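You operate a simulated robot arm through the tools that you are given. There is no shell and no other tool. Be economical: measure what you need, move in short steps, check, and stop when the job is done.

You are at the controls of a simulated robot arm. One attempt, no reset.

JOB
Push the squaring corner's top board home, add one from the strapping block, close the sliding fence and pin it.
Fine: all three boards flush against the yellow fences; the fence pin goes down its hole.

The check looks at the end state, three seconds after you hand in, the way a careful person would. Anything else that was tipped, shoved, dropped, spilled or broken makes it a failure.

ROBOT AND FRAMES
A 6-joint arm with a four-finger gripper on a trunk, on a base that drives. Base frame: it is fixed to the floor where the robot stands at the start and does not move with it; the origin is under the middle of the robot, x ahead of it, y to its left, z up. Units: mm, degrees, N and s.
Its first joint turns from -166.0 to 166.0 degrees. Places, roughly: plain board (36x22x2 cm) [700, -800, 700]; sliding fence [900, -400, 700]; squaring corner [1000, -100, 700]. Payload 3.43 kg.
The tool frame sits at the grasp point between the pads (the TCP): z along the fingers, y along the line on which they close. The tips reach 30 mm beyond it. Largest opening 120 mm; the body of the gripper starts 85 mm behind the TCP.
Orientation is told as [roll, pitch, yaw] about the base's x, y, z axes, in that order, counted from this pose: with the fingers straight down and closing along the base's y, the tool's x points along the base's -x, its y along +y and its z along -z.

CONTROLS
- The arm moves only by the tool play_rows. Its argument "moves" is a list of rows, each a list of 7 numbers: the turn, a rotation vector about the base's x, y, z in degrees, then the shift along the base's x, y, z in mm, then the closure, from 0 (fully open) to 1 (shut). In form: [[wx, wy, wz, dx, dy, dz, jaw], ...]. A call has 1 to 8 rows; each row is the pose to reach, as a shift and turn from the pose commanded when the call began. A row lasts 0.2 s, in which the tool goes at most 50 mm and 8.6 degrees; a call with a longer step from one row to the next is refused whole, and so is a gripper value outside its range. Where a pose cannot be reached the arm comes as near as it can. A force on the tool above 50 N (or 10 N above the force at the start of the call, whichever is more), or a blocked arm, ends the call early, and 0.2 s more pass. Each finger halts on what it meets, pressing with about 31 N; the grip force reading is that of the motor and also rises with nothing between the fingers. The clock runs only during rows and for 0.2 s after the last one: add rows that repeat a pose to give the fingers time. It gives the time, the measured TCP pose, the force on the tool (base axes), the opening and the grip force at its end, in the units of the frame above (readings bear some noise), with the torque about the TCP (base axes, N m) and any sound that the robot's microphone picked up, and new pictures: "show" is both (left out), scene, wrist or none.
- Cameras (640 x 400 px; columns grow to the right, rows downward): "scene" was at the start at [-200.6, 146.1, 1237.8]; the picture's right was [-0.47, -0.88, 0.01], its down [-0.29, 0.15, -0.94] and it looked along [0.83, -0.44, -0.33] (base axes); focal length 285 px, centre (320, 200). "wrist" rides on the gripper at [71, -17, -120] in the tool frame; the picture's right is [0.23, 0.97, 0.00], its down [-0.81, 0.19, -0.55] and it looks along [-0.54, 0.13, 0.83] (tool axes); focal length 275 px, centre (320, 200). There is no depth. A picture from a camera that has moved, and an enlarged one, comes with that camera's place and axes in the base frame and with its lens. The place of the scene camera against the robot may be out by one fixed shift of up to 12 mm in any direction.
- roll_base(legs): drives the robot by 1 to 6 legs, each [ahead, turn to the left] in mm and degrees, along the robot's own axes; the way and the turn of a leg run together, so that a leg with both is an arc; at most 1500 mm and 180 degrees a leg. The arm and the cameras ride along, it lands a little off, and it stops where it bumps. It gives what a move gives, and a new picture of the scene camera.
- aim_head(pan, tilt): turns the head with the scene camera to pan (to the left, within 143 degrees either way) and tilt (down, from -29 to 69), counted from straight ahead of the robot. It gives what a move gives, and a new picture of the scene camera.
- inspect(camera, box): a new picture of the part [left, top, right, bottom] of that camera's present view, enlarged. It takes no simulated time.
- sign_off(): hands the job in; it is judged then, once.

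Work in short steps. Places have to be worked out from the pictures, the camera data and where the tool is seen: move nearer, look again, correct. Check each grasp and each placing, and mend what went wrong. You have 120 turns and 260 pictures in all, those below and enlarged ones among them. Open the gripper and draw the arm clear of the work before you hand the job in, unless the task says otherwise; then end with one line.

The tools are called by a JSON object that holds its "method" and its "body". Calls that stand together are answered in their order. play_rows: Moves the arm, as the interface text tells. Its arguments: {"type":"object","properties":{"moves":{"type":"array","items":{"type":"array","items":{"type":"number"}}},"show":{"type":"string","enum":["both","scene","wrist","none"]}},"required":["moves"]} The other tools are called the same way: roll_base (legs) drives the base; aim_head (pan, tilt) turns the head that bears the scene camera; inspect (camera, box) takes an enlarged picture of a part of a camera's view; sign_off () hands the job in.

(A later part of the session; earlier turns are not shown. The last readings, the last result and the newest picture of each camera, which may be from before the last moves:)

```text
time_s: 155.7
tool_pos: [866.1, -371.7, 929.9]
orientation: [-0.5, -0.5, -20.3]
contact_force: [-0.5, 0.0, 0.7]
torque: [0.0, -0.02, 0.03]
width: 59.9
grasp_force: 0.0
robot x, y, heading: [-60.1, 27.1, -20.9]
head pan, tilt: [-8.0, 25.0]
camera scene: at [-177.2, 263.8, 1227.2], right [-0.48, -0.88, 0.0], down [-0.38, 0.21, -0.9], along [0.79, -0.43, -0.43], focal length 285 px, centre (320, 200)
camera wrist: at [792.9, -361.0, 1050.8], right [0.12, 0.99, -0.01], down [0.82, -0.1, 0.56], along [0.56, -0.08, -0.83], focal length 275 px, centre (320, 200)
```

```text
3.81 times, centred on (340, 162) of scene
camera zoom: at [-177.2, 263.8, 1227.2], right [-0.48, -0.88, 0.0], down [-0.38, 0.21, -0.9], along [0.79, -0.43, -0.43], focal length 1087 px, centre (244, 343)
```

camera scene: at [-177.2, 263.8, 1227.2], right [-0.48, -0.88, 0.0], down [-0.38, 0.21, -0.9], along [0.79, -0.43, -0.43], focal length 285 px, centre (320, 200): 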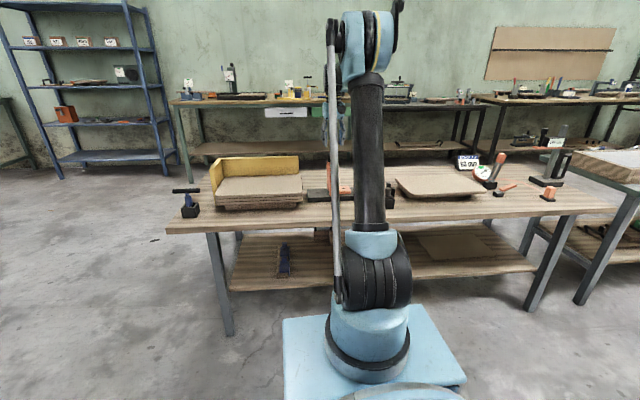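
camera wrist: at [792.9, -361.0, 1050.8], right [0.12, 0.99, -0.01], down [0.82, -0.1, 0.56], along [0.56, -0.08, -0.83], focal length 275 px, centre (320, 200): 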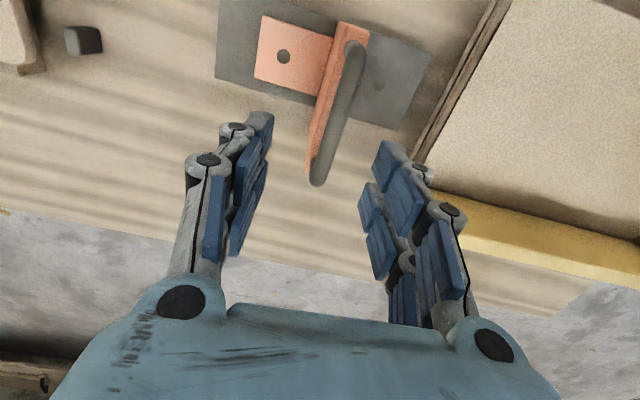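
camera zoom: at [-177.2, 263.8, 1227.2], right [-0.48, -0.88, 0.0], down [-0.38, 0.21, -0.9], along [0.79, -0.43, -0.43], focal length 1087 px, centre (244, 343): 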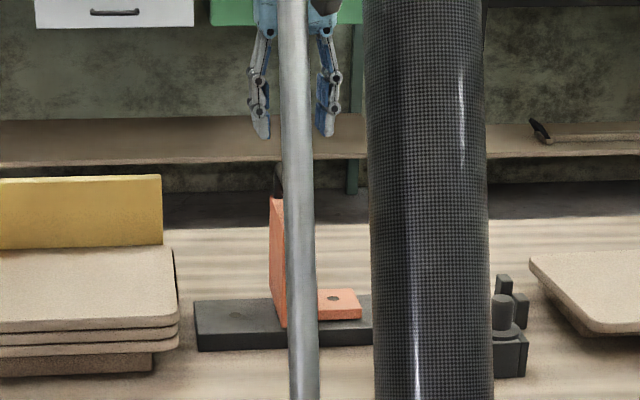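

The bar lies at u≈−36, n 883–984, roughly between the fingers. I shift 8 mm left and descend to z≈850.

{"method": "play_rows", "body": {"moves": [[0, 0, 0, 0, 9, -20, 0.5], [0, 0, 0, 0, 9, -40, 0.5], [0, 0, 0, 0, 9, -58, 0.5], [0, 0, 0, 0, 9, -70, 0.5], [0, 0, 0, 0, 9, -80, 0.5], [0, 0, 0, 0, 9, -80, 0.5]], "show": "wrist"}}

{"method": "inspect", "body": {"camera": "scene", "box": [290, 110, 390, 215]}}

```text
time_s: 157.1
tool_pos: [868.9, -362.9, 848.6]
orientation: [-0.4, -0.6, -20.3]
contact_force: [0.2, -0.6, -0.5]
torque: [0.01, -0.01, -0.02]
width: 59.9
grasp_force: 0.0
robot x, y, heading: [-60.3, 28.8, -20.7]
head pan, tilt: [-8.0, 25.0]
camera wrist: at [794.6, -352.3, 969.2], right [0.12, 0.99, -0.01], down [0.82, -0.1, 0.56], along [0.56, -0.08, -0.83], focal length 275 px, centre (320, 200)
```

wrist: 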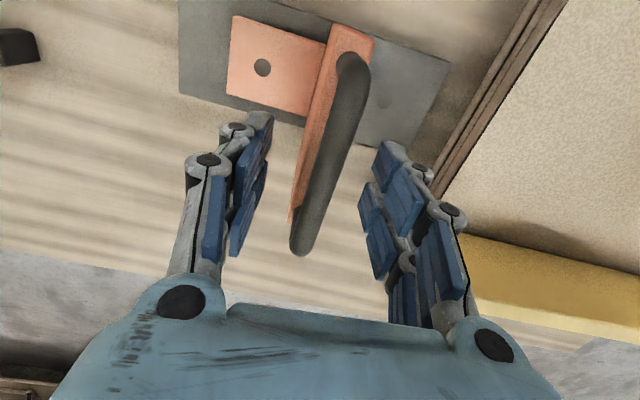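

```text
3.81 times, centred on (340, 162) of scene
camera zoom: at [-177.2, 263.8, 1227.2], right [-0.48, -0.88, 0.0], down [-0.38, 0.21, -0.9], along [0.79, -0.43, -0.43], focal length 1087 px, centre (244, 343)
```

zoom: 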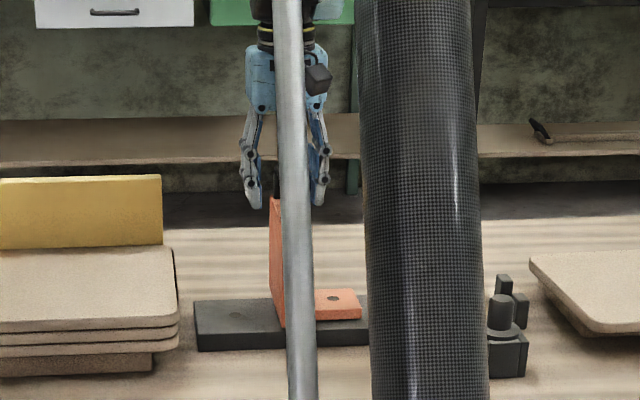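

Well centred. Close on the handle.

{"method": "play_rows", "body": {"moves": [[0, 0, 0, 0, 0, 0, 0.7], [0, 0, 0, 0, 0, 0, 0.85], [0, 0, 0, 0, 0, 0, 1], [0, 0, 0, 0, 0, 0, 1], [0, 0, 0, 0, 0, 0, 1]], "show": "wrist"}}

```text
time_s: 158.3
tool_pos: [868.5, -362.7, 847.0]
orientation: [-0.4, -0.6, -20.4]
contact_force: [-7.9, 4.4, -21.4]
torque: [-0.05, -0.17, -1.95]
width: 14.1
grasp_force: 45.2
robot x, y, heading: [-60.9, 30.7, -20.7]
head pan, tilt: [-8.0, 25.0]
camera wrist: at [794.8, -352.4, 968.6], right [0.12, 0.99, -0.01], down [0.82, -0.1, 0.56], along [0.55, -0.08, -0.83], focal length 275 px, centre (320, 200)
```

wrist: 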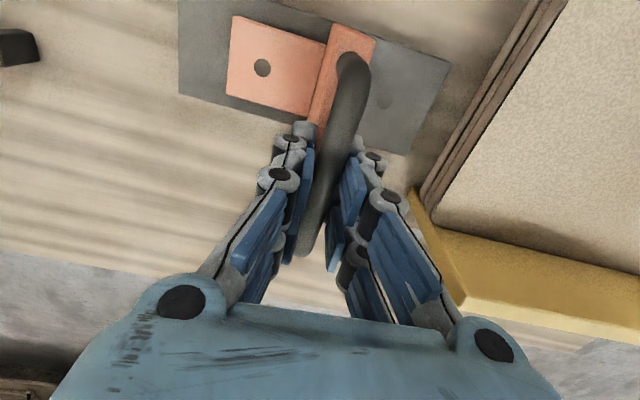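

Gripped (14 mm). I slide the fence along +u gently, 40 mm first.

{"method": "play_rows", "body": {"moves": [[0, 0, 0, 1.4, 3.7, 1, 1], [0, 0, 0, 3.2, 8.4, 1, 1], [0, 0, 0, 4.9, 13.1, 1, 1], [0, 0, 0, 6.7, 17.8, 1, 1], [0, 0, 0, 8.4, 22.5, 1, 1], [0, 0, 0, 10.2, 27.2, 1, 1], [0, 0, 0, 11.9, 31.9, 1, 1], [0, 0, 0, 13.7, 36.5, 1, 1]], "show": "wrist"}}

```text
time_s: 160.1
tool_pos: [884.8, -325.4, 848.3]
orientation: [-0.5, -0.6, -20.5]
contact_force: [11.5, -6.8, -27.5]
torque: [-0.17, -0.38, -2.0]
width: 13.6
grasp_force: 45.2
robot x, y, heading: [-59.2, 29.5, -20.8]
head pan, tilt: [-8.0, 25.0]
camera wrist: at [810.6, -315.0, 969.4], right [0.12, 0.99, -0.01], down [0.82, -0.1, 0.56], along [0.55, -0.08, -0.83], focal length 275 px, centre (320, 200)
```

wrist: 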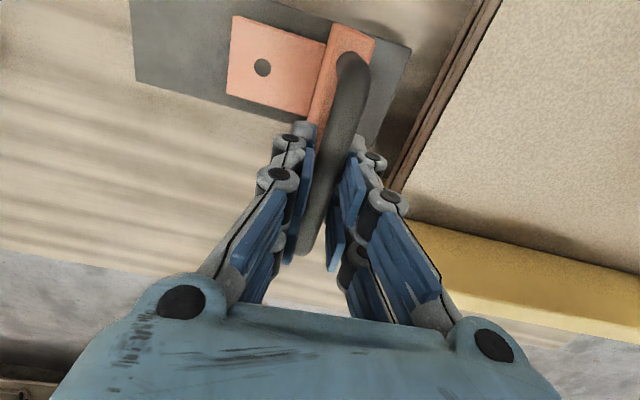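

It slides well. Continue, with a slight +n easing.

{"method": "play_rows", "body": {"moves": [[0, 0, 0, 2.8, 3.7, 0, 1], [0, 0, 0, 4.7, 8.4, 0, 1], [0, 0, 0, 6.4, 13.1, 0, 1], [0, 0, 0, 8.2, 17.8, 0, 1], [0, 0, 0, 10, 22.5, 0, 1], [0, 0, 0, 11.7, 27.2, 0, 1], [0, 0, 0, 13.5, 31.9, 0, 1], [0, 0, 0, 15.2, 36.5, 0, 1]], "show": "wrist"}}

```text
time_s: 161.9
tool_pos: [899.2, -289.9, 848.0]
orientation: [-0.4, -0.7, -20.5]
contact_force: [25.9, -13.7, -27.0]
torque: [0.11, 0.23, -1.99]
width: 13.8
grasp_force: 44.7
robot x, y, heading: [-59.6, 29.9, -20.4]
head pan, tilt: [-8.0, 25.0]
camera wrist: at [825.6, -279.5, 969.5], right [0.12, 0.99, -0.01], down [0.82, -0.1, 0.56], along [0.56, -0.08, -0.83], focal length 275 px, centre (320, 200)
```

wrist: 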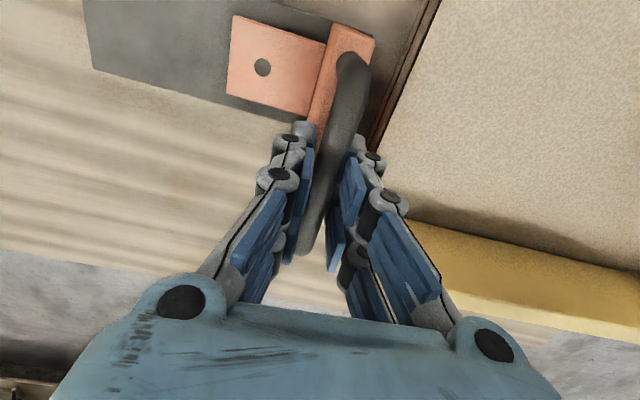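

A side force of ~29 N toward +n has built up; I ease +3 mm in n and continue more to that side.

{"method": "play_rows", "body": {"moves": [[0, 0, 0, 2, -0.7, 0, 1], [0, 0, 0, 4, 1.2, 0, 1], [0, 0, 0, 5.2, 3.9, 0, 1], [0, 0, 0, 6.8, 7.6, 0, 1], [0, 0, 0, 8.4, 11.3, 0, 1], [0, 0, 0, 10, 15, 0, 1], [0, 0, 0, 10, 15, 0, 1]], "show": "wrist"}}

```text
time_s: 163.2
tool_pos: [897.5, -272.5, 862.0]
orientation: [-0.4, -1.3, -20.6]
contact_force: [20.7, -11.4, -22.8]
torque: [-0.41, -0.78, -1.98]
width: 14.8
grasp_force: 44.7
robot x, y, heading: [-60.6, 32.0, -20.6]
head pan, tilt: [-8.0, 25.0]
stopped in row 6: the force on the tool passed its limit at 51 N (the readings are from after the stop); the commanded pose is now the measured one
camera wrist: at [821.3, -261.9, 980.6], right [0.13, 0.99, -0.01], down [0.82, -0.1, 0.57], along [0.56, -0.08, -0.82], focal length 275 px, centre (320, 200)
```

wrist: 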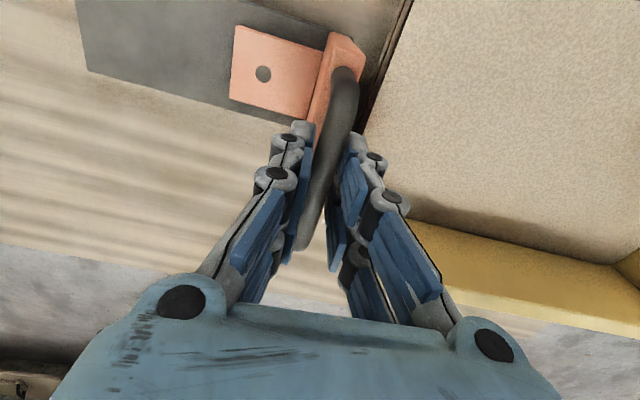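

I release the squeeze to relieve the side load; with the fingers loosely straddling the bar I can push without constraint.

{"method": "play_rows", "body": {"moves": [[0, 0, 0, 0, 0, 0, 0.9], [0, 0, 0, 0, 0, 0, 0.78], [0, 0, 0, 0, 0, -5, 0.78], [0, 0, 0, 0, 0, -10, 0.78], [0, 0.7, 0, 0, 0, -14, 0.78], [0, 0.7, 0, 0, 0, -14, 0.78]], "show": "wrist"}}

```text
time_s: 164.6
tool_pos: [894.0, -271.4, 847.2]
orientation: [-0.7, -0.6, -20.5]
contact_force: [-1.1, 0.4, 0.3]
torque: [0.01, 0.02, 0.04]
width: 26.7
grasp_force: 0.1
robot x, y, heading: [-58.9, 30.1, -20.8]
head pan, tilt: [-8.0, 25.0]
camera wrist: at [821.5, -261.5, 968.2], right [0.12, 0.99, -0.01], down [0.82, -0.1, 0.56], along [0.55, -0.08, -0.83], focal length 275 px, centre (320, 200)
```

wrist: 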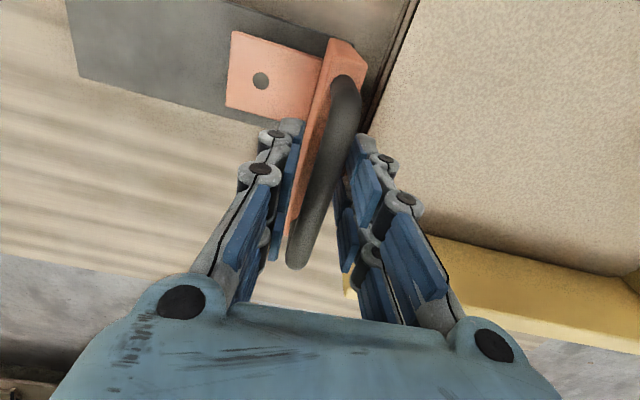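

Now push +u in small steps until it meets the boards.

{"method": "play_rows", "body": {"moves": [[0, 0, 0, 1, 2.8, 0, 0.78], [0, 0, 0, 2.1, 5.6, 0, 0.78], [0, 0, 0, 3.1, 8.4, 0, 0.78], [0, 0, 0, 4.2, 11.2, 0, 0.78], [0, 0, 0, 5.2, 14, 0, 0.78], [0, 0, 0, 6.3, 16.9, 0, 0.78], [0, 0, 0, 7, 18.7, 0, 0.78], [0, 0, 0, 7, 18.7, 0, 0.78]], "show": "wrist"}}

```text
time_s: 166.4
tool_pos: [900.5, -252.6, 848.0]
orientation: [-0.8, -0.6, -20.5]
contact_force: [0.4, -1.4, 0.2]
torque: [0.03, 0.04, -0.04]
width: 27.6
grasp_force: 1.1
robot x, y, heading: [-57.5, 32.1, -20.5]
head pan, tilt: [-8.0, 25.0]
camera wrist: at [828.5, -241.8, 968.2], right [0.12, 0.99, -0.01], down [0.82, -0.1, 0.56], along [0.55, -0.08, -0.83], focal length 275 px, centre (320, 200)
```

wrist: 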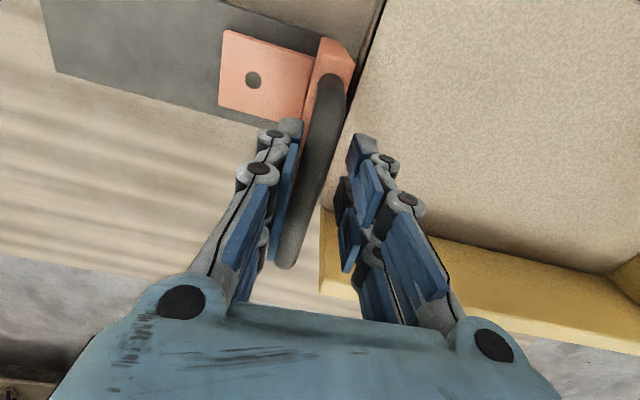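

{"method": "play_rows", "body": {"moves": [[0, 0, 0, 0.7, 1.9, 0, 0.78], [0, 0, 0, 1.4, 3.7, 0, 0.78], [0, 0, 0, 2.1, 5.6, 0, 0.78], [0, 0, 0, 2.8, 7.5, 0, 0.78], [0, 0, 0, 3.5, 9.4, 0, 0.78], [0, 0, 0, 4.2, 11.2, 0, 0.78], [0, 0, 0, 4.9, 13.1, 0, 0.78], [0, 0, 0, 4.9, 13.1, 0, 0.78]], "show": "wrist"}}

{"method": "inspect", "body": {"camera": "scene", "box": [250, 130, 370, 215]}}

```text
time_s: 168.2
tool_pos: [906.6, -240.0, 847.9]
orientation: [-0.7, -0.7, -20.5]
contact_force: [-0.9, -4.3, 1.7]
torque: [-0.02, 0.0, -0.09]
width: 29.1
grasp_force: 2.3
robot x, y, heading: [-60.9, 30.6, -20.8]
head pan, tilt: [-8.0, 25.0]
camera wrist: at [833.3, -229.4, 968.3], right [0.12, 0.99, -0.01], down [0.82, -0.1, 0.56], along [0.55, -0.08, -0.83], focal length 275 px, centre (320, 200)
```

wrist: 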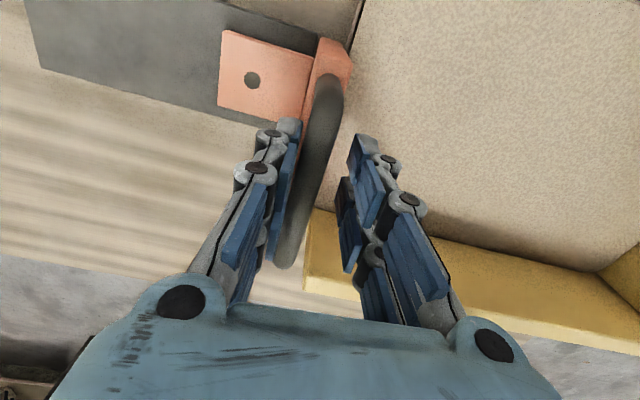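

```text
4.71 times, centred on (310, 172) of scene
camera zoom: at [-177.3, 263.7, 1227.3], right [-0.48, -0.88, 0.0], down [-0.38, 0.21, -0.9], along [0.79, -0.43, -0.43], focal length 1343 px, centre (367, 329)
```

zoom: 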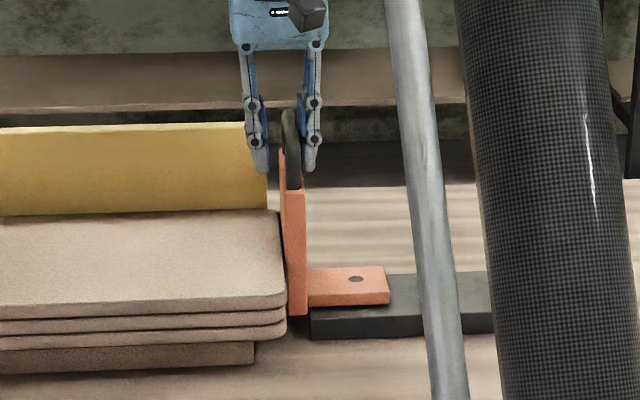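

The fence is nearly at the boards. I check the hole alignment in the wrist view.

{"method": "inspect", "body": {"camera": "wrist", "box": [210, 20, 310, 130]}}

{"method": "play_rows", "body": {"moves": [[0, 0, 0, 0.4, 0.9, 0, 0.78], [0, 0, 0, 0.7, 1.9, 0, 0.78], [0, 0, 0, 1.1, 2.8, 0, 0.78], [0, 0, 0, 1.1, 2.8, 0, 0.78]], "show": "wrist"}}

{"method": "inspect", "body": {"camera": "wrist", "box": [210, 20, 310, 130]}}

```text
3.64 times, centred on (260, 75) of wrist
camera zoom: at [833.3, -229.4, 968.3], right [0.12, 0.99, -0.01], down [0.82, -0.1, 0.56], along [0.55, -0.08, -0.83], focal length 1001 px, centre (538, 654)
```

zoom: 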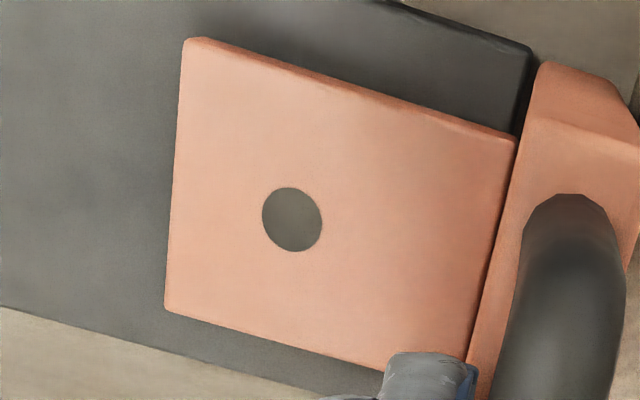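

```text
time_s: 169.2
tool_pos: [907.5, -237.6, 848.4]
orientation: [-0.7, -0.5, -20.5]
contact_force: [-8.6, -11.2, -2.4]
torque: [0.09, 0.07, -0.38]
width: 34.4
grasp_force: 6.7
robot x, y, heading: [-63.8, 30.6, -20.6]
head pan, tilt: [-8.0, 25.0]
camera wrist: at [834.4, -226.7, 968.7], right [0.12, 0.99, -0.01], down [0.82, -0.1, 0.56], along [0.55, -0.08, -0.83], focal length 275 px, centre (320, 200)
```

wrist: 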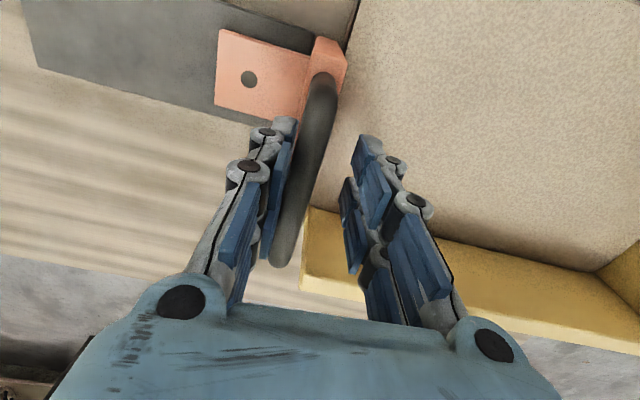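

```text
3.64 times, centred on (260, 75) of wrist
camera zoom: at [834.4, -226.7, 968.7], right [0.12, 0.99, -0.01], down [0.82, -0.1, 0.56], along [0.55, -0.08, -0.83], focal length 1001 px, centre (538, 654)
```

zoom: 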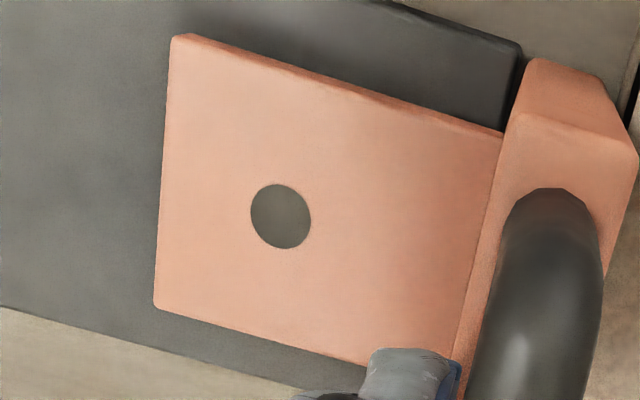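

The fence is closed against the boards (hole at u≈21.5 like the rail's hole at ≈22). I open, rise, and travel to the pin at the left, turning 90° so as to close across its T-handle.

{"method": "play_rows", "body": {"moves": [[0, 0, 0, -0.7, -1.9, 0, 0.7], [0, 0, 0, -0.7, -1.9, 0, 0.5], [0, 0, 0, -0.7, -1.9, 45, 0.5], [0, 0, 0, -0.7, -1.9, 93, 0.5], [0, 0, 8, 0, 20, 120, 0.5], [0, 0, 16, 5, 65, 120, 0.5], [0, 0, 24, 10, 112, 120, 0.5], [0, 0, 32, 15, 160, 120, 0.5]], "show": "wrist"}}

```text
time_s: 171.0
tool_pos: [920.3, -78.5, 968.9]
orientation: [-0.6, -0.7, 11.7]
contact_force: [-1.5, 0.3, 0.4]
torque: [0.01, 0.0, -0.02]
width: 59.7
grasp_force: 0.1
robot x, y, heading: [-60.4, 26.3, -20.4]
head pan, tilt: [-8.0, 25.0]
camera wrist: at [853.3, -108.8, 1089.3], right [-0.42, 0.91, -0.01], down [0.75, 0.36, 0.56], along [0.51, 0.23, -0.83], focal length 275 px, centre (320, 200)
```

wrist: 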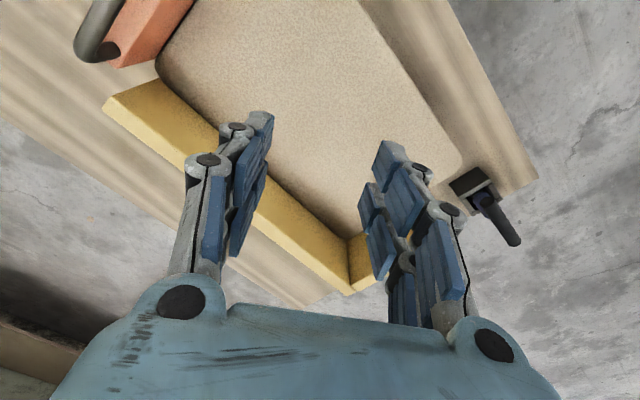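

Pin handle refined to about (974, 250). Continue toward it with the rest of the turn.

{"method": "play_rows", "body": {"moves": [[0, 0, 8.3, 6, 45, 0, 0.5], [0, 0, 16.6, 12, 90, 0, 0.5], [0, 0, 24.9, 18, 135, 0, 0.5], [0, 0, 33.2, 25, 180, 0, 0.5], [0, 0, 41.5, 32, 225, 0, 0.5], [0, 0, 49.8, 40, 270, 0, 0.5], [0, 0, 57.7, 48, 310, 0, 0.5], [0, 0, 57.7, 52, 326, 0, 0.5]], "show": "both"}}

```text
time_s: 172.8
tool_pos: [974.0, 249.5, 968.3]
orientation: [-0.6, -0.6, 69.3]
contact_force: [-0.8, -0.3, -0.3]
torque: [0.06, 0.0, 0.0]
width: 60.1
grasp_force: 0.1
robot x, y, heading: [-65.9, 27.1, -20.7]
head pan, tilt: [-8.0, 25.0]
camera scene: at [-177.3, 263.9, 1227.2], right [-0.48, -0.88, 0.0], down [-0.38, 0.21, -0.9], along [0.79, -0.43, -0.43], focal length 285 px, centre (320, 200)
camera wrist: at [964.0, 175.6, 1088.4], right [-0.99, 0.13, -0.01], down [0.1, 0.82, 0.56], along [0.08, 0.55, -0.83], focal length 275 px, centre (320, 200)
```

scene: 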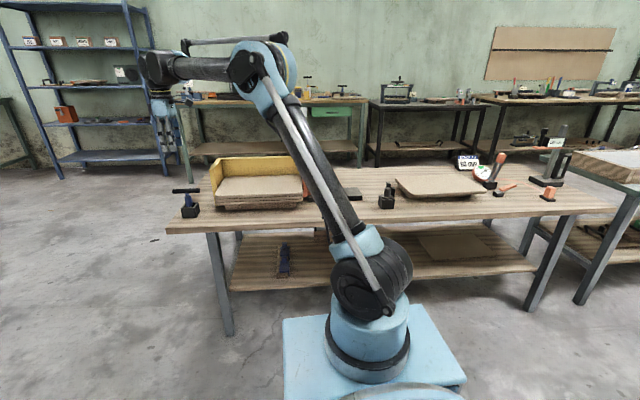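
wrist: 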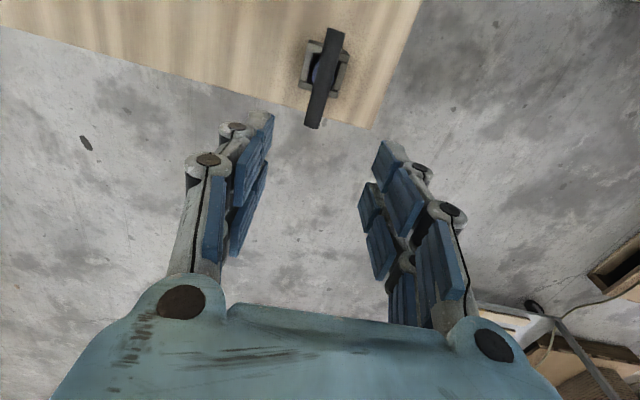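

Triangulating gives the handle centre ≈(970, 231, 772), axis ≈15° from y. I adjust and descend to z≈830 for a last look.

{"method": "play_rows", "body": {"moves": [[0, 0, 2.5, -2, -9, -30, 0.5], [0, 0, 5, -4, -18, -65, 0.5], [0, 0, 5, -4, -18, -100, 0.5], [0, 0, 5, -4, -18, -125, 0.5], [0, 0, 5, -4, -18, -138, 0.5], [0, 0, 5, -4, -18, -138, 0.5]], "show": "both"}}

{"method": "inspect", "body": {"camera": "scene", "box": [140, 120, 240, 225]}}

```text
time_s: 174.2
tool_pos: [971.5, 231.4, 830.9]
orientation: [-0.6, -0.8, 74.3]
contact_force: [-0.5, -0.2, 0.1]
torque: [0.01, -0.01, 0.0]
width: 60.0
grasp_force: 0.0
robot x, y, heading: [-62.4, 32.8, -20.7]
head pan, tilt: [-8.0, 25.0]
camera scene: at [-177.2, 264.0, 1227.2], right [-0.48, -0.88, 0.0], down [-0.38, 0.21, -0.9], along [0.79, -0.43, -0.43], focal length 285 px, centre (320, 200)
camera wrist: at [966.8, 156.6, 950.5], right [-1.0, 0.04, -0.01], down [0.03, 0.83, 0.56], along [0.03, 0.56, -0.83], focal length 275 px, centre (320, 200)
```

scene: 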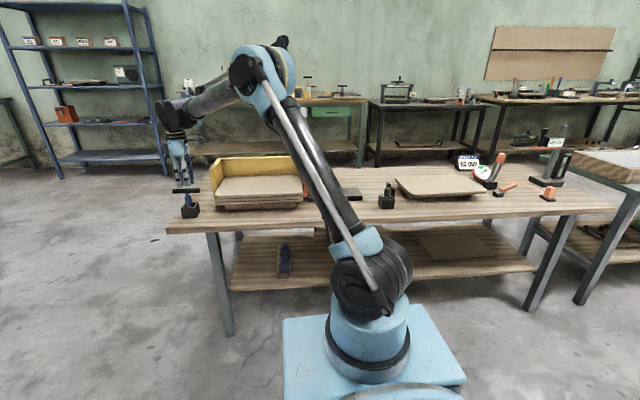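
wrist: 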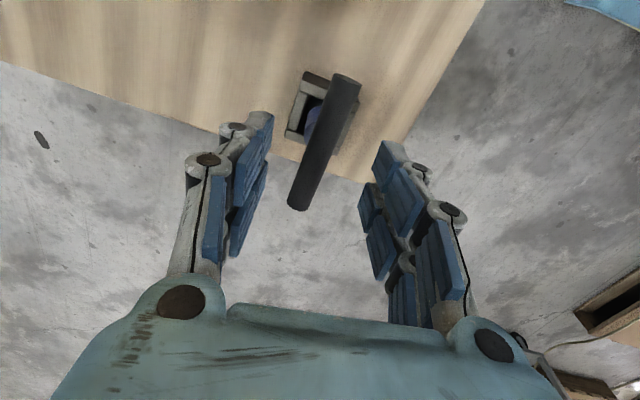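

```text
3.81 times, centred on (190, 172) of scene
camera zoom: at [-177.2, 264.0, 1227.2], right [-0.48, -0.88, 0.0], down [-0.38, 0.21, -0.9], along [0.79, -0.43, -0.43], focal length 1087 px, centre (815, 305)
```

zoom: 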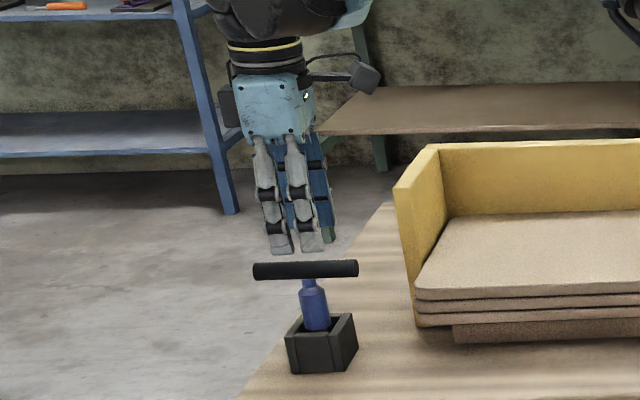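

Centred over the handle. Turn back 5° and descend to z≈786, then close.

{"method": "play_rows", "body": {"moves": [[0, 0, -2.5, 0, 0, -15, 0.5], [0, 0, -5, 0, 0, -28, 0.5], [0, 0, -5, 0, 0, -38, 0.5], [0, 0, -5, 0, 0, -45, 0.5], [0, 0, -5, 0, 0, -45, 0.5]], "show": "wrist"}}

{"method": "inspect", "body": {"camera": "scene", "box": [140, 120, 240, 225]}}

```text
time_s: 175.4
tool_pos: [970.4, 230.3, 785.6]
orientation: [-0.5, -0.5, 69.2]
contact_force: [0.7, 0.3, -0.6]
torque: [0.01, -0.01, 0.01]
width: 60.0
grasp_force: 0.0
robot x, y, heading: [-58.4, 33.2, -20.6]
head pan, tilt: [-8.0, 25.0]
camera wrist: at [959.7, 157.3, 906.5], right [-0.99, 0.13, -0.01], down [0.1, 0.82, 0.56], along [0.08, 0.55, -0.83], focal length 275 px, centre (320, 200)
```

wrist: 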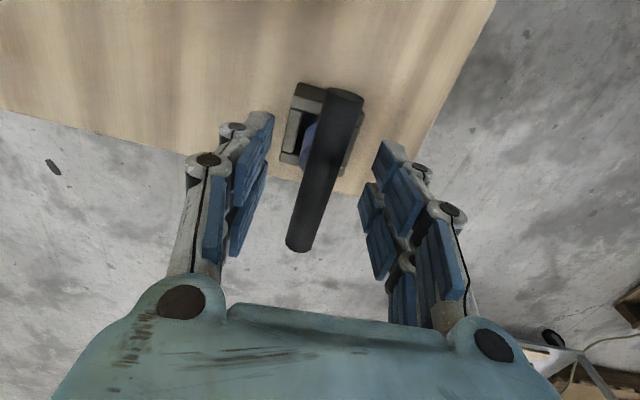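

```text
3.81 times, centred on (190, 172) of scene
camera zoom: at [-177.3, 263.9, 1227.2], right [-0.48, -0.88, 0.0], down [-0.38, 0.21, -0.9], along [0.79, -0.43, -0.43], focal length 1087 px, centre (815, 305)
```

zoom: 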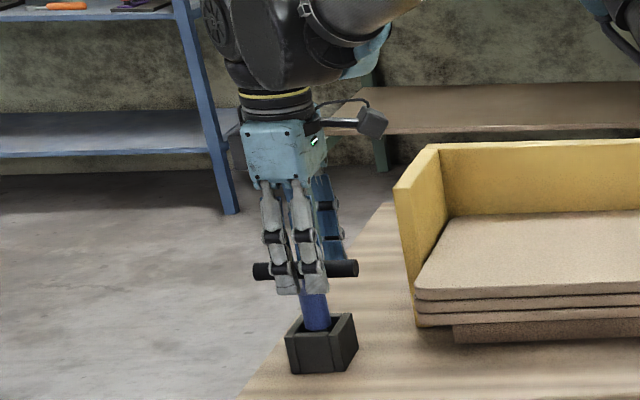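

Fingers straddle the handle. Close.

{"method": "play_rows", "body": {"moves": [[0, 0, 0, 0, 0, 0, 0.65], [0, 0, 0, 0, 0, 0, 0.8], [0, 0, 0, 0, 0, 0, 0.9], [0, 0, 0, 0, 0, 0, 1], [0, 0, 0, 0, 0, 0, 1]], "show": "wrist"}}

```text
time_s: 176.6
tool_pos: [970.6, 231.9, 786.3]
orientation: [-0.6, -0.6, 69.3]
contact_force: [0.1, -0.5, 0.0]
torque: [-0.03, 0.01, 0.0]
width: 17.7
grasp_force: 31.2
robot x, y, heading: [-61.1, 32.1, -20.5]
head pan, tilt: [-8.0, 25.0]
camera wrist: at [959.8, 157.3, 906.6], right [-0.99, 0.13, -0.01], down [0.1, 0.82, 0.56], along [0.08, 0.55, -0.83], focal length 275 px, centre (320, 200)
```

wrist: 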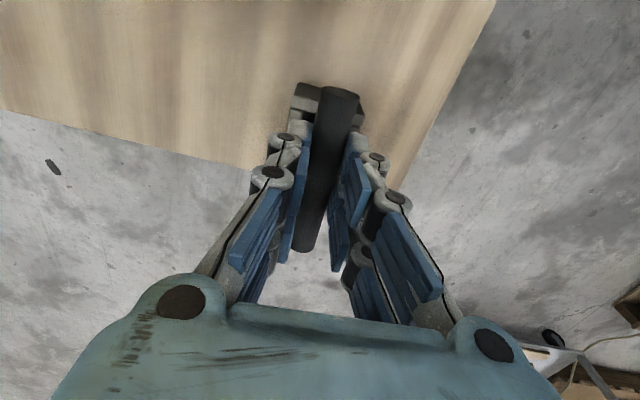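

Handle gripped (18 mm). Lift the pin straight up.

{"method": "play_rows", "body": {"moves": [[0, 0, 0, 0, 0, 8, 1], [0, 0, 0, 0, 0, 20, 1], [0, 0, 0, 0, 0, 35, 1], [0, 0, 0, 0, 0, 55, 1], [0, 0, 0, 0, 0, 80, 1], [0, 0, 0, 0, 0, 110, 1], [0, 0, 0, 0, 0, 140, 1], [0, 0, 0, 0, 0, 140, 1]], "show": "wrist"}}

{"method": "inspect", "body": {"camera": "scene", "box": [140, 90, 260, 225]}}

```text
time_s: 178.4
tool_pos: [969.8, 230.3, 927.0]
orientation: [-0.6, -0.6, 69.3]
contact_force: [0.5, 0.2, -0.7]
torque: [0.0, -0.01, 0.04]
width: 17.7
grasp_force: 30.8
robot x, y, heading: [-60.0, 28.3, -20.5]
head pan, tilt: [-8.0, 25.0]
camera wrist: at [958.0, 155.8, 1046.5], right [-0.99, 0.13, -0.01], down [0.1, 0.82, 0.56], along [0.08, 0.55, -0.83], focal length 275 px, centre (320, 200)
```

wrist: 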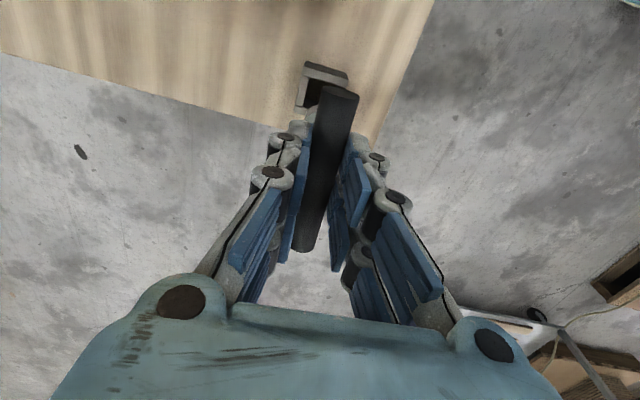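

```text
2.96 times, centred on (200, 158) of scene
camera zoom: at [-177.2, 263.9, 1227.2], right [-0.48, -0.88, 0.0], down [-0.38, 0.21, -0.9], along [0.79, -0.43, -0.43], focal length 846 px, centre (676, 326)
```

zoom: 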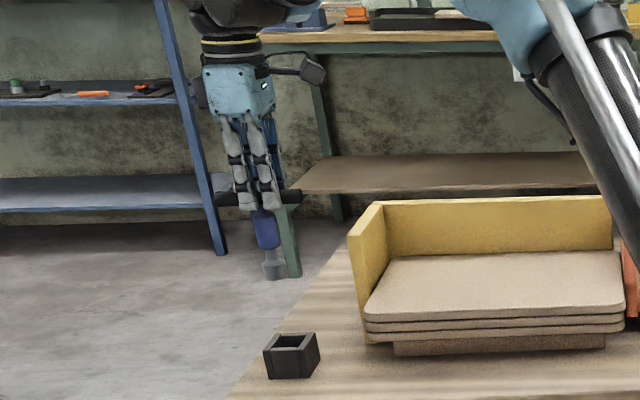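

The pin is held upright; its tip is ~126 mm below the TCP and the pin axis ≈6 mm off the TCP along the handle. I raise it high enough to clear walls and fence handle.

{"method": "play_rows", "body": {"moves": [[0, 0, 0, 0, -10, 40, 1], [0, 0, 0, -3, -25, 80, 1], [0, 0, -3, -10, -60, 100, 1], [0, 0, -6, -18, -105, 100, 1], [0, 0, -9, -26, -150, 100, 1], [0, 0, -12, -34, -195, 100, 1], [0, 0, -14, -42, -240, 100, 1], [0, 0, -14, -50, -285, 100, 1]], "show": "none"}}

```text
time_s: 180.2
tool_pos: [919.8, -53.7, 1025.6]
orientation: [-0.6, -0.6, 55.3]
contact_force: [0.0, 1.4, -1.5]
torque: [-0.04, 0.06, -0.01]
width: 17.4
grasp_force: 30.9
robot x, y, heading: [-57.5, 29.4, -20.9]
head pan, tilt: [-8.0, 25.0]
```

{"method": "play_rows", "body": {"moves": [[0, 0, 0, -8, -44, 0, 1], [-0.15, 0.8, 0, -16, -90, 0, 1], [-0.15, 0.8, 0, -25, -136, 0, 1], [-0.15, 0.8, 0, -34, -182, 0, 1], [-0.15, 0.8, 0, -42, -225, 0, 1], [-0.15, 0.8, 0, -46.5, -254, 0, 1], [-0.15, 0.8, 0, -46.5, -254, 0, 1]], "show": "both"}}

{"method": "inspect", "body": {"camera": "scene", "box": [270, 80, 390, 215]}}

```text
time_s: 181.8
tool_pos: [873.1, -309.5, 1025.5]
orientation: [0.1, 0.0, 55.3]
contact_force: [-0.4, -0.4, -2.1]
torque: [-0.04, -0.02, 0.01]
width: 17.5
grasp_force: 31.2
robot x, y, heading: [-62.9, 30.7, -20.6]
head pan, tilt: [-8.0, 25.0]
camera scene: at [-177.3, 263.8, 1227.2], right [-0.48, -0.88, 0.0], down [-0.38, 0.21, -0.9], along [0.79, -0.43, -0.43], focal length 285 px, centre (320, 200)
camera wrist: at [846.2, -378.6, 1146.8], right [-0.93, 0.37, 0.0], down [0.3, 0.78, 0.55], along [0.2, 0.51, -0.83], focal length 275 px, centre (320, 200)
```

scene: 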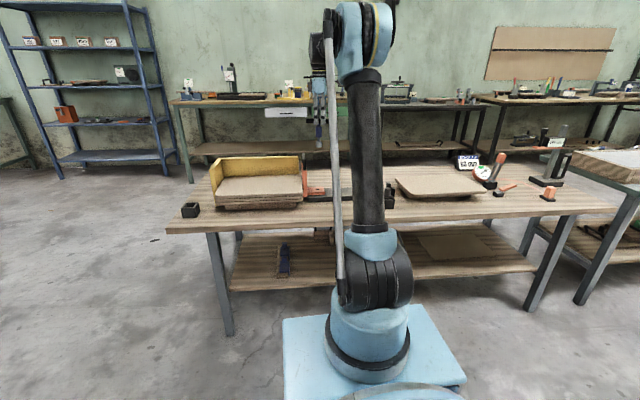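
wrist: 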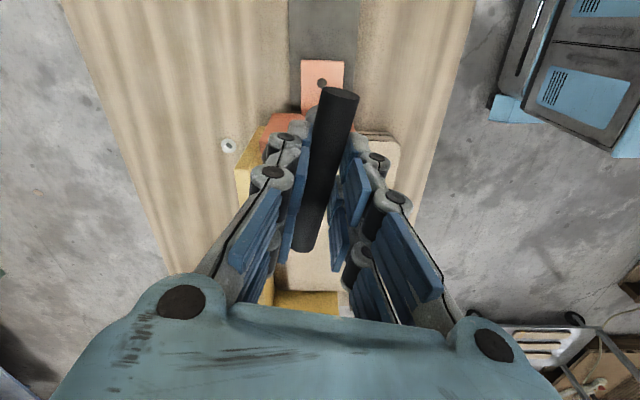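

```text
2.96 times, centred on (330, 148) of scene
camera zoom: at [-177.3, 263.8, 1227.2], right [-0.48, -0.88, 0.0], down [-0.38, 0.21, -0.9], along [0.79, -0.43, -0.43], focal length 846 px, centre (290, 356)
```

zoom: 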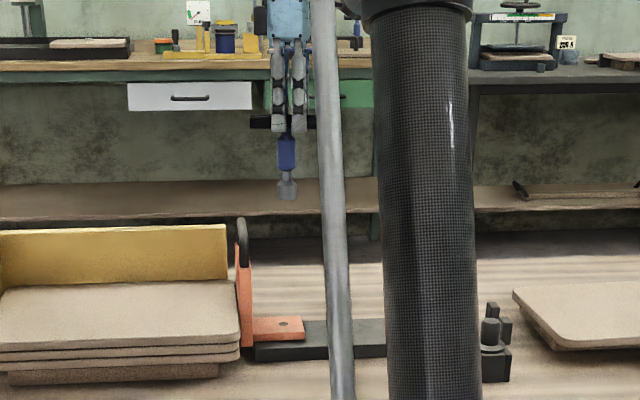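

Both pin and hole are visible in the scene view. I zoom on the pin's tip and the hole.

{"method": "inspect", "body": {"camera": "scene", "box": [308, 120, 338, 155]}}

{"method": "inspect", "body": {"camera": "scene", "box": [305, 185, 345, 220]}}

{"method": "inspect", "body": {"camera": "wrist", "box": [290, 50, 370, 110]}}

```text
11.43 times, centred on (323, 138) of scene
camera zoom: at [-177.3, 263.8, 1227.2], right [-0.48, -0.88, 0.0], down [-0.38, 0.21, -0.9], along [0.79, -0.43, -0.43], focal length 3261 px, centre (286, 914)
```

zoom: 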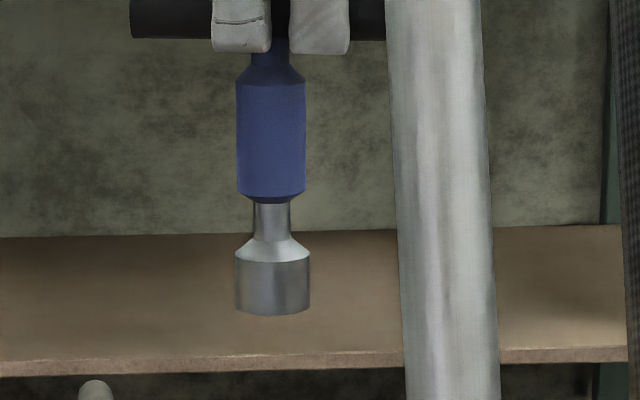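

```text
11.43 times, centred on (325, 202) of scene
camera zoom: at [-177.3, 263.8, 1227.2], right [-0.48, -0.88, 0.0], down [-0.38, 0.21, -0.9], along [0.79, -0.43, -0.43], focal length 3261 px, centre (263, 171)
```

zoom: 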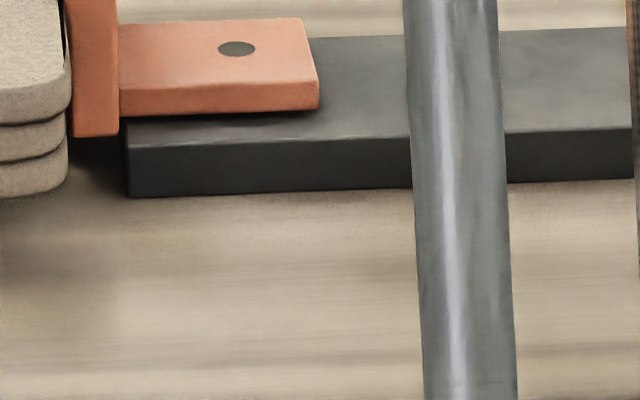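

```text
6.67 times, centred on (330, 80) of wrist
camera zoom: at [846.2, -378.6, 1146.8], right [-0.93, 0.37, 0.0], down [0.3, 0.78, 0.55], along [0.2, 0.51, -0.83], focal length 1835 px, centre (253, 1000)
```

zoom: 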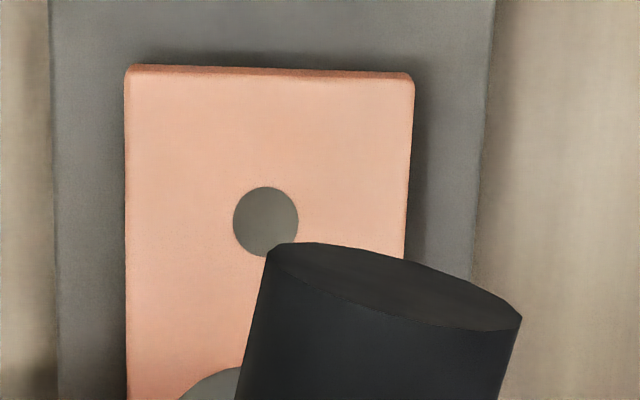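

Important: this tool's end is ~28 mm wide while the hole is ~14 mm — it is a stamp, not the fence pin. The real pin must be the dark knob-and-flange pin in the block near the strapping side. I carry this one back exactly to its holder.

{"method": "play_rows", "body": {"moves": [[0, 0, 2, 8.1, 45, 0, 1], [0, 0, 4, 16.2, 90, 0, 1], [0, 0, 6, 24.3, 135, 0, 1], [0, 0, 8, 32.5, 180, 0, 1], [0, 0, 10, 40.6, 225, 0, 1], [0, 0, 12, 48.7, 270, 0, 1], [0, 0, 14, 56.8, 315, 0, 1], [0, 0, 14, 65, 360, 0, 1]], "show": "none"}}

{"method": "play_rows", "body": {"moves": [[0, 0, 0, 8.1, 45, 0, 1], [0, 0, 0, 16.2, 90, 0, 1], [0, 0, 0, 24.3, 135, 0, 1], [0, 0, 0, 32.4, 180.5, 0, 1], [0, 0, 0, 32.4, 180.5, -48, 1], [0, 0, 0, 32.4, 180.5, -96, 1], [0, 0, 0, 32.4, 180.5, -144, 1], [0, 0, 0, 32.4, 180.5, -180, 1]], "show": "wrist"}}

{"method": "inspect", "body": {"camera": "scene", "box": [160, 140, 220, 225]}}

```text
time_s: 183.6
tool_pos: [941.4, 51.4, 1024.7]
orientation: [0.0, -0.1, 69.2]
contact_force: [0.4, -0.3, -0.2]
torque: [0.03, -0.02, 0.03]
width: 17.6
grasp_force: 30.7
robot x, y, heading: [-63.1, 28.8, -20.7]
head pan, tilt: [-8.0, 25.0]
```

```text
time_s: 185.4
tool_pos: [971.4, 231.4, 846.2]
orientation: [0.0, -0.2, 69.2]
contact_force: [-0.3, 0.2, -1.5]
torque: [-0.02, 0.01, 0.01]
width: 17.5
grasp_force: 31.1
robot x, y, heading: [-59.8, 27.9, -20.8]
head pan, tilt: [-8.0, 25.0]
camera wrist: at [962.3, 158.7, 968.1], right [-0.99, 0.13, 0.0], down [0.11, 0.83, 0.55], along [0.07, 0.55, -0.83], focal length 275 px, centre (320, 200)
```

wrist: 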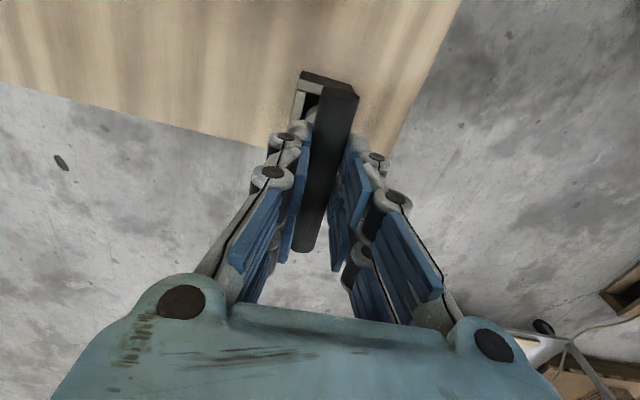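

```text
4.71 times, centred on (190, 182) of scene
camera zoom: at [-177.4, 264.0, 1227.2], right [-0.48, -0.88, 0.0], down [-0.38, 0.21, -0.9], along [0.79, -0.43, -0.43], focal length 1343 px, centre (932, 282)
```

zoom: 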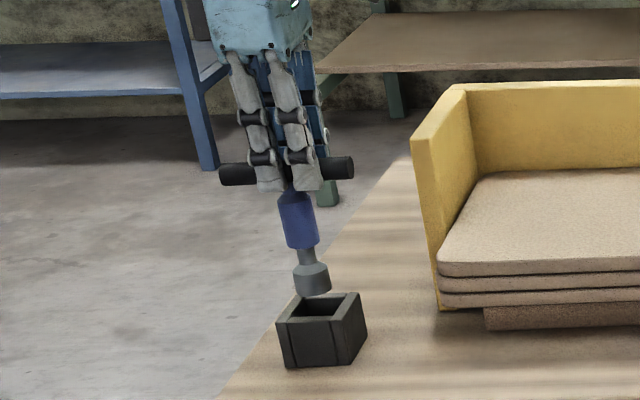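

The stamp hangs right above its holder as before. Lower it to the original height.

{"method": "play_rows", "body": {"moves": [[0, 0, 0, 0, 0, -15, 1], [0, 0, 0, 0, 0, -30, 1], [0, 0, 0, 0, 0, -42, 1], [0, 0, 0, 0, 0, -51, 1], [0, 0, 0, 0, 0, -57, 1], [0, 0, 0, 0, 0, -59.5, 1], [0, 0, 0, 0, 0, -59.5, 1]], "show": "none"}}

{"method": "inspect", "body": {"camera": "scene", "box": [160, 150, 220, 225]}}

```text
time_s: 187.0
tool_pos: [971.3, 232.9, 786.5]
orientation: [0.1, -0.1, 69.3]
contact_force: [0.3, 0.1, -1.4]
torque: [0.0, 0.0, -0.01]
width: 17.6
grasp_force: 30.9
robot x, y, heading: [-59.6, 31.4, -20.3]
head pan, tilt: [-8.0, 25.0]
```

```text
5.33 times, centred on (190, 188) of scene
camera zoom: at [-177.2, 263.9, 1227.2], right [-0.48, -0.88, 0.0], down [-0.38, 0.21, -0.9], along [0.79, -0.43, -0.43], focal length 1522 px, centre (1013, 267)
```

zoom: 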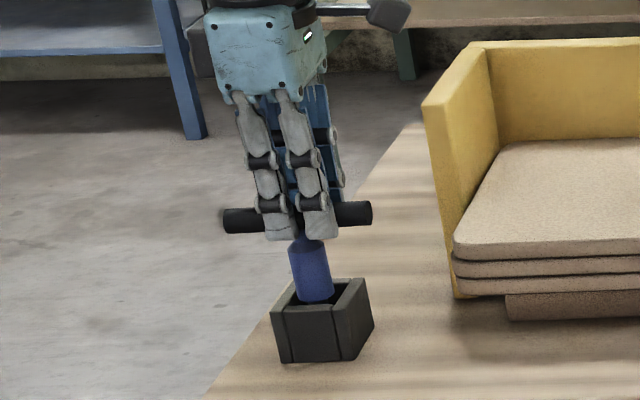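

It sits in its holder again. I open, rise, and travel to the real pin's block near (650, −521), turning the tool to yaw 30°.

{"method": "play_rows", "body": {"moves": [[0, 0, 0, 0, 0, -0.5, 0.9], [0, 0, 0, 0, 0, -0.5, 0.7], [0, 0, 0, 0, 0, -0.5, 0.5], [0, 0, 0, 0, 0, 10, 0.5], [0, 0, 0, 0, 0, 50, 0.5], [0, 0, 0, 0, 0, 98, 0.5], [0, 0, 0, 0, 0, 145, 0.5], [0, 0, 0, 0, 0, 160, 0.5]], "show": "scene"}}

{"method": "play_rows", "body": {"moves": [[0, 0, -5, -19, -44, 0, 0.5], [0, 0, -10, -38, -88, 0, 0.5], [0, 0, -15, -57, -132, 0, 0.5], [0, 0, -20, -76, -176, 0, 0.5], [0, 0, -25, -95, -220, 0, 0.5], [0, 0, -30, -114, -264, 0, 0.5], [0, 0, -35, -133, -308, 0, 0.5], [0, 0, -39.3, -151, -354, 0, 0.5]], "show": "none"}}

{"method": "play_rows", "body": {"moves": [[0, 0, 0, -19, -44, 0, 0.5], [0, 0, 0, -38, -88, 0, 0.5], [0, 0, 0, -57, -132, 0, 0.5], [0, 0, 0, -76, -176, 0, 0.5], [0, 0, 0, -95, -220, 0, 0.5], [0, 0, 0, -114, -264, 0, 0.5], [0, 0, 0, -133, -308, 0, 0.5], [0, 0, 0, -151, -354, 0, 0.5]], "show": "wrist"}}

```text
time_s: 188.8
tool_pos: [973.9, 233.3, 948.2]
orientation: [-0.1, -0.1, 69.3]
contact_force: [1.1, -0.1, -0.6]
torque: [0.04, 0.04, -0.03]
width: 60.2
grasp_force: 0.1
robot x, y, heading: [-58.3, 26.9, -20.4]
head pan, tilt: [-8.0, 25.0]
camera scene: at [-177.2, 263.9, 1227.2], right [-0.48, -0.88, 0.0], down [-0.38, 0.21, -0.9], along [0.79, -0.43, -0.43], focal length 285 px, centre (320, 200)
```

scene: 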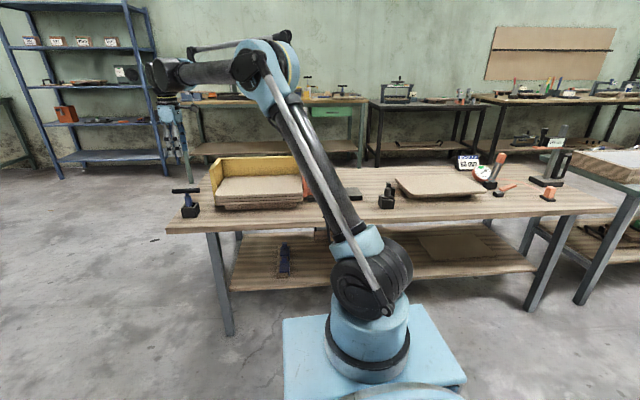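

```text
time_s: 190.6
tool_pos: [818.2, -123.0, 944.8]
orientation: [0.0, 0.0, 29.9]
contact_force: [0.6, 0.0, 0.5]
torque: [-0.01, -0.03, -0.01]
width: 60.1
grasp_force: 0.1
robot x, y, heading: [-59.0, 31.5, -20.2]
head pan, tilt: [-8.0, 25.0]
```

```text
time_s: 192.4
tool_pos: [669.9, -475.9, 946.1]
orientation: [0.0, 0.0, 30.0]
contact_force: [-0.3, 0.6, 0.2]
torque: [-0.06, 0.01, -0.01]
width: 59.9
grasp_force: 0.1
robot x, y, heading: [-62.0, 29.1, -20.4]
head pan, tilt: [-8.0, 25.0]
camera wrist: at [616.9, -526.2, 1066.0], right [-0.69, 0.73, 0.0], down [0.61, 0.57, 0.55], along [0.4, 0.38, -0.83], focal length 275 px, centre (320, 200)
```

wrist: 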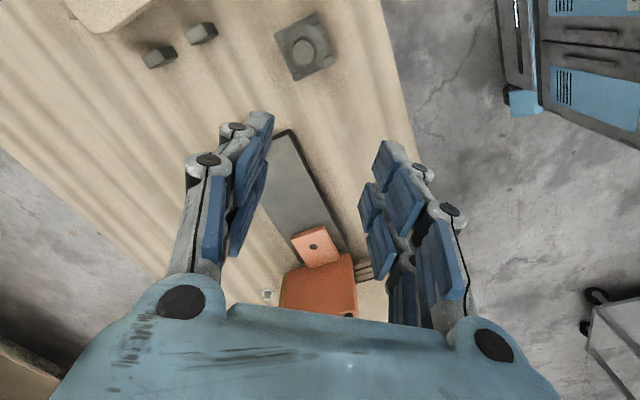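

The pin's knob is at about (645, −521). I move above it, lower to z≈800 and look.

{"method": "play_rows", "body": {"moves": [[0, 0, 0, -12, -22, -20, 0.5], [0, 0, 0, -25, -45, -45, 0.5], [0, 0, 0, -25, -45, -90, 0.5], [0, 0, 0, -25, -45, -125, 0.5], [0, 0, 0, -25, -45, -146, 0.5], [0, 0, 0, -25, -45, -146, 0.5]], "show": "wrist"}}

{"method": "inspect", "body": {"camera": "wrist", "box": [250, 40, 400, 200]}}

{"method": "inspect", "body": {"camera": "scene", "box": [350, 140, 440, 220]}}

```text
time_s: 193.8
tool_pos: [645.1, -520.4, 799.4]
orientation: [-0.2, 0.0, 30.0]
contact_force: [0.1, 0.0, -0.8]
torque: [0.0, 0.01, 0.0]
width: 60.2
grasp_force: 0.1
robot x, y, heading: [-56.5, 31.2, -20.5]
head pan, tilt: [-8.0, 25.0]
camera wrist: at [591.5, -570.6, 920.7], right [-0.69, 0.73, 0.0], down [0.61, 0.57, 0.55], along [0.4, 0.38, -0.83], focal length 275 px, centre (320, 200)
```

wrist: 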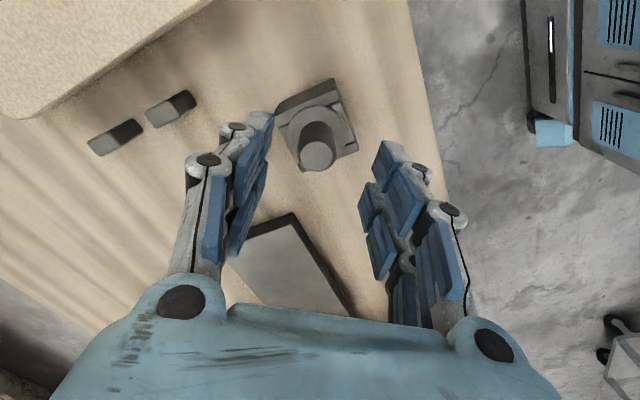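

```text
2.50 times, centred on (325, 120) of wrist
camera zoom: at [591.5, -570.6, 920.7], right [-0.69, 0.73, 0.0], down [0.61, 0.57, 0.55], along [0.4, 0.38, -0.83], focal length 688 px, centre (308, 400)
```

zoom: 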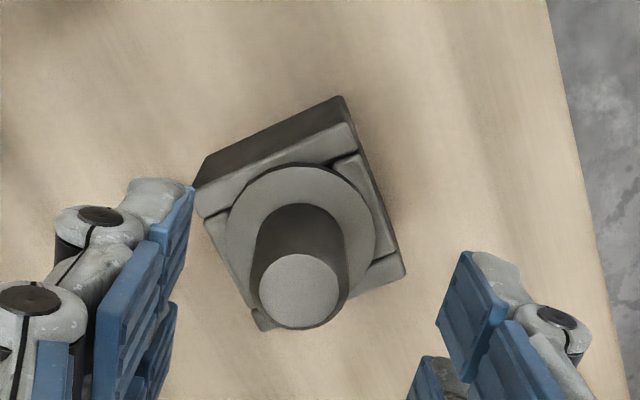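

```text
5.00 times, centred on (395, 180) of scene
camera zoom: at [-177.4, 263.8, 1227.2], right [-0.48, -0.88, 0.0], down [-0.38, 0.21, -0.9], along [0.79, -0.43, -0.43], focal length 1427 px, centre (-55, 300)
```

zoom: 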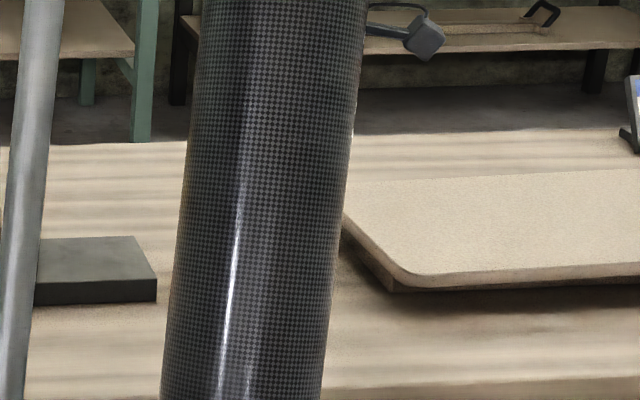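

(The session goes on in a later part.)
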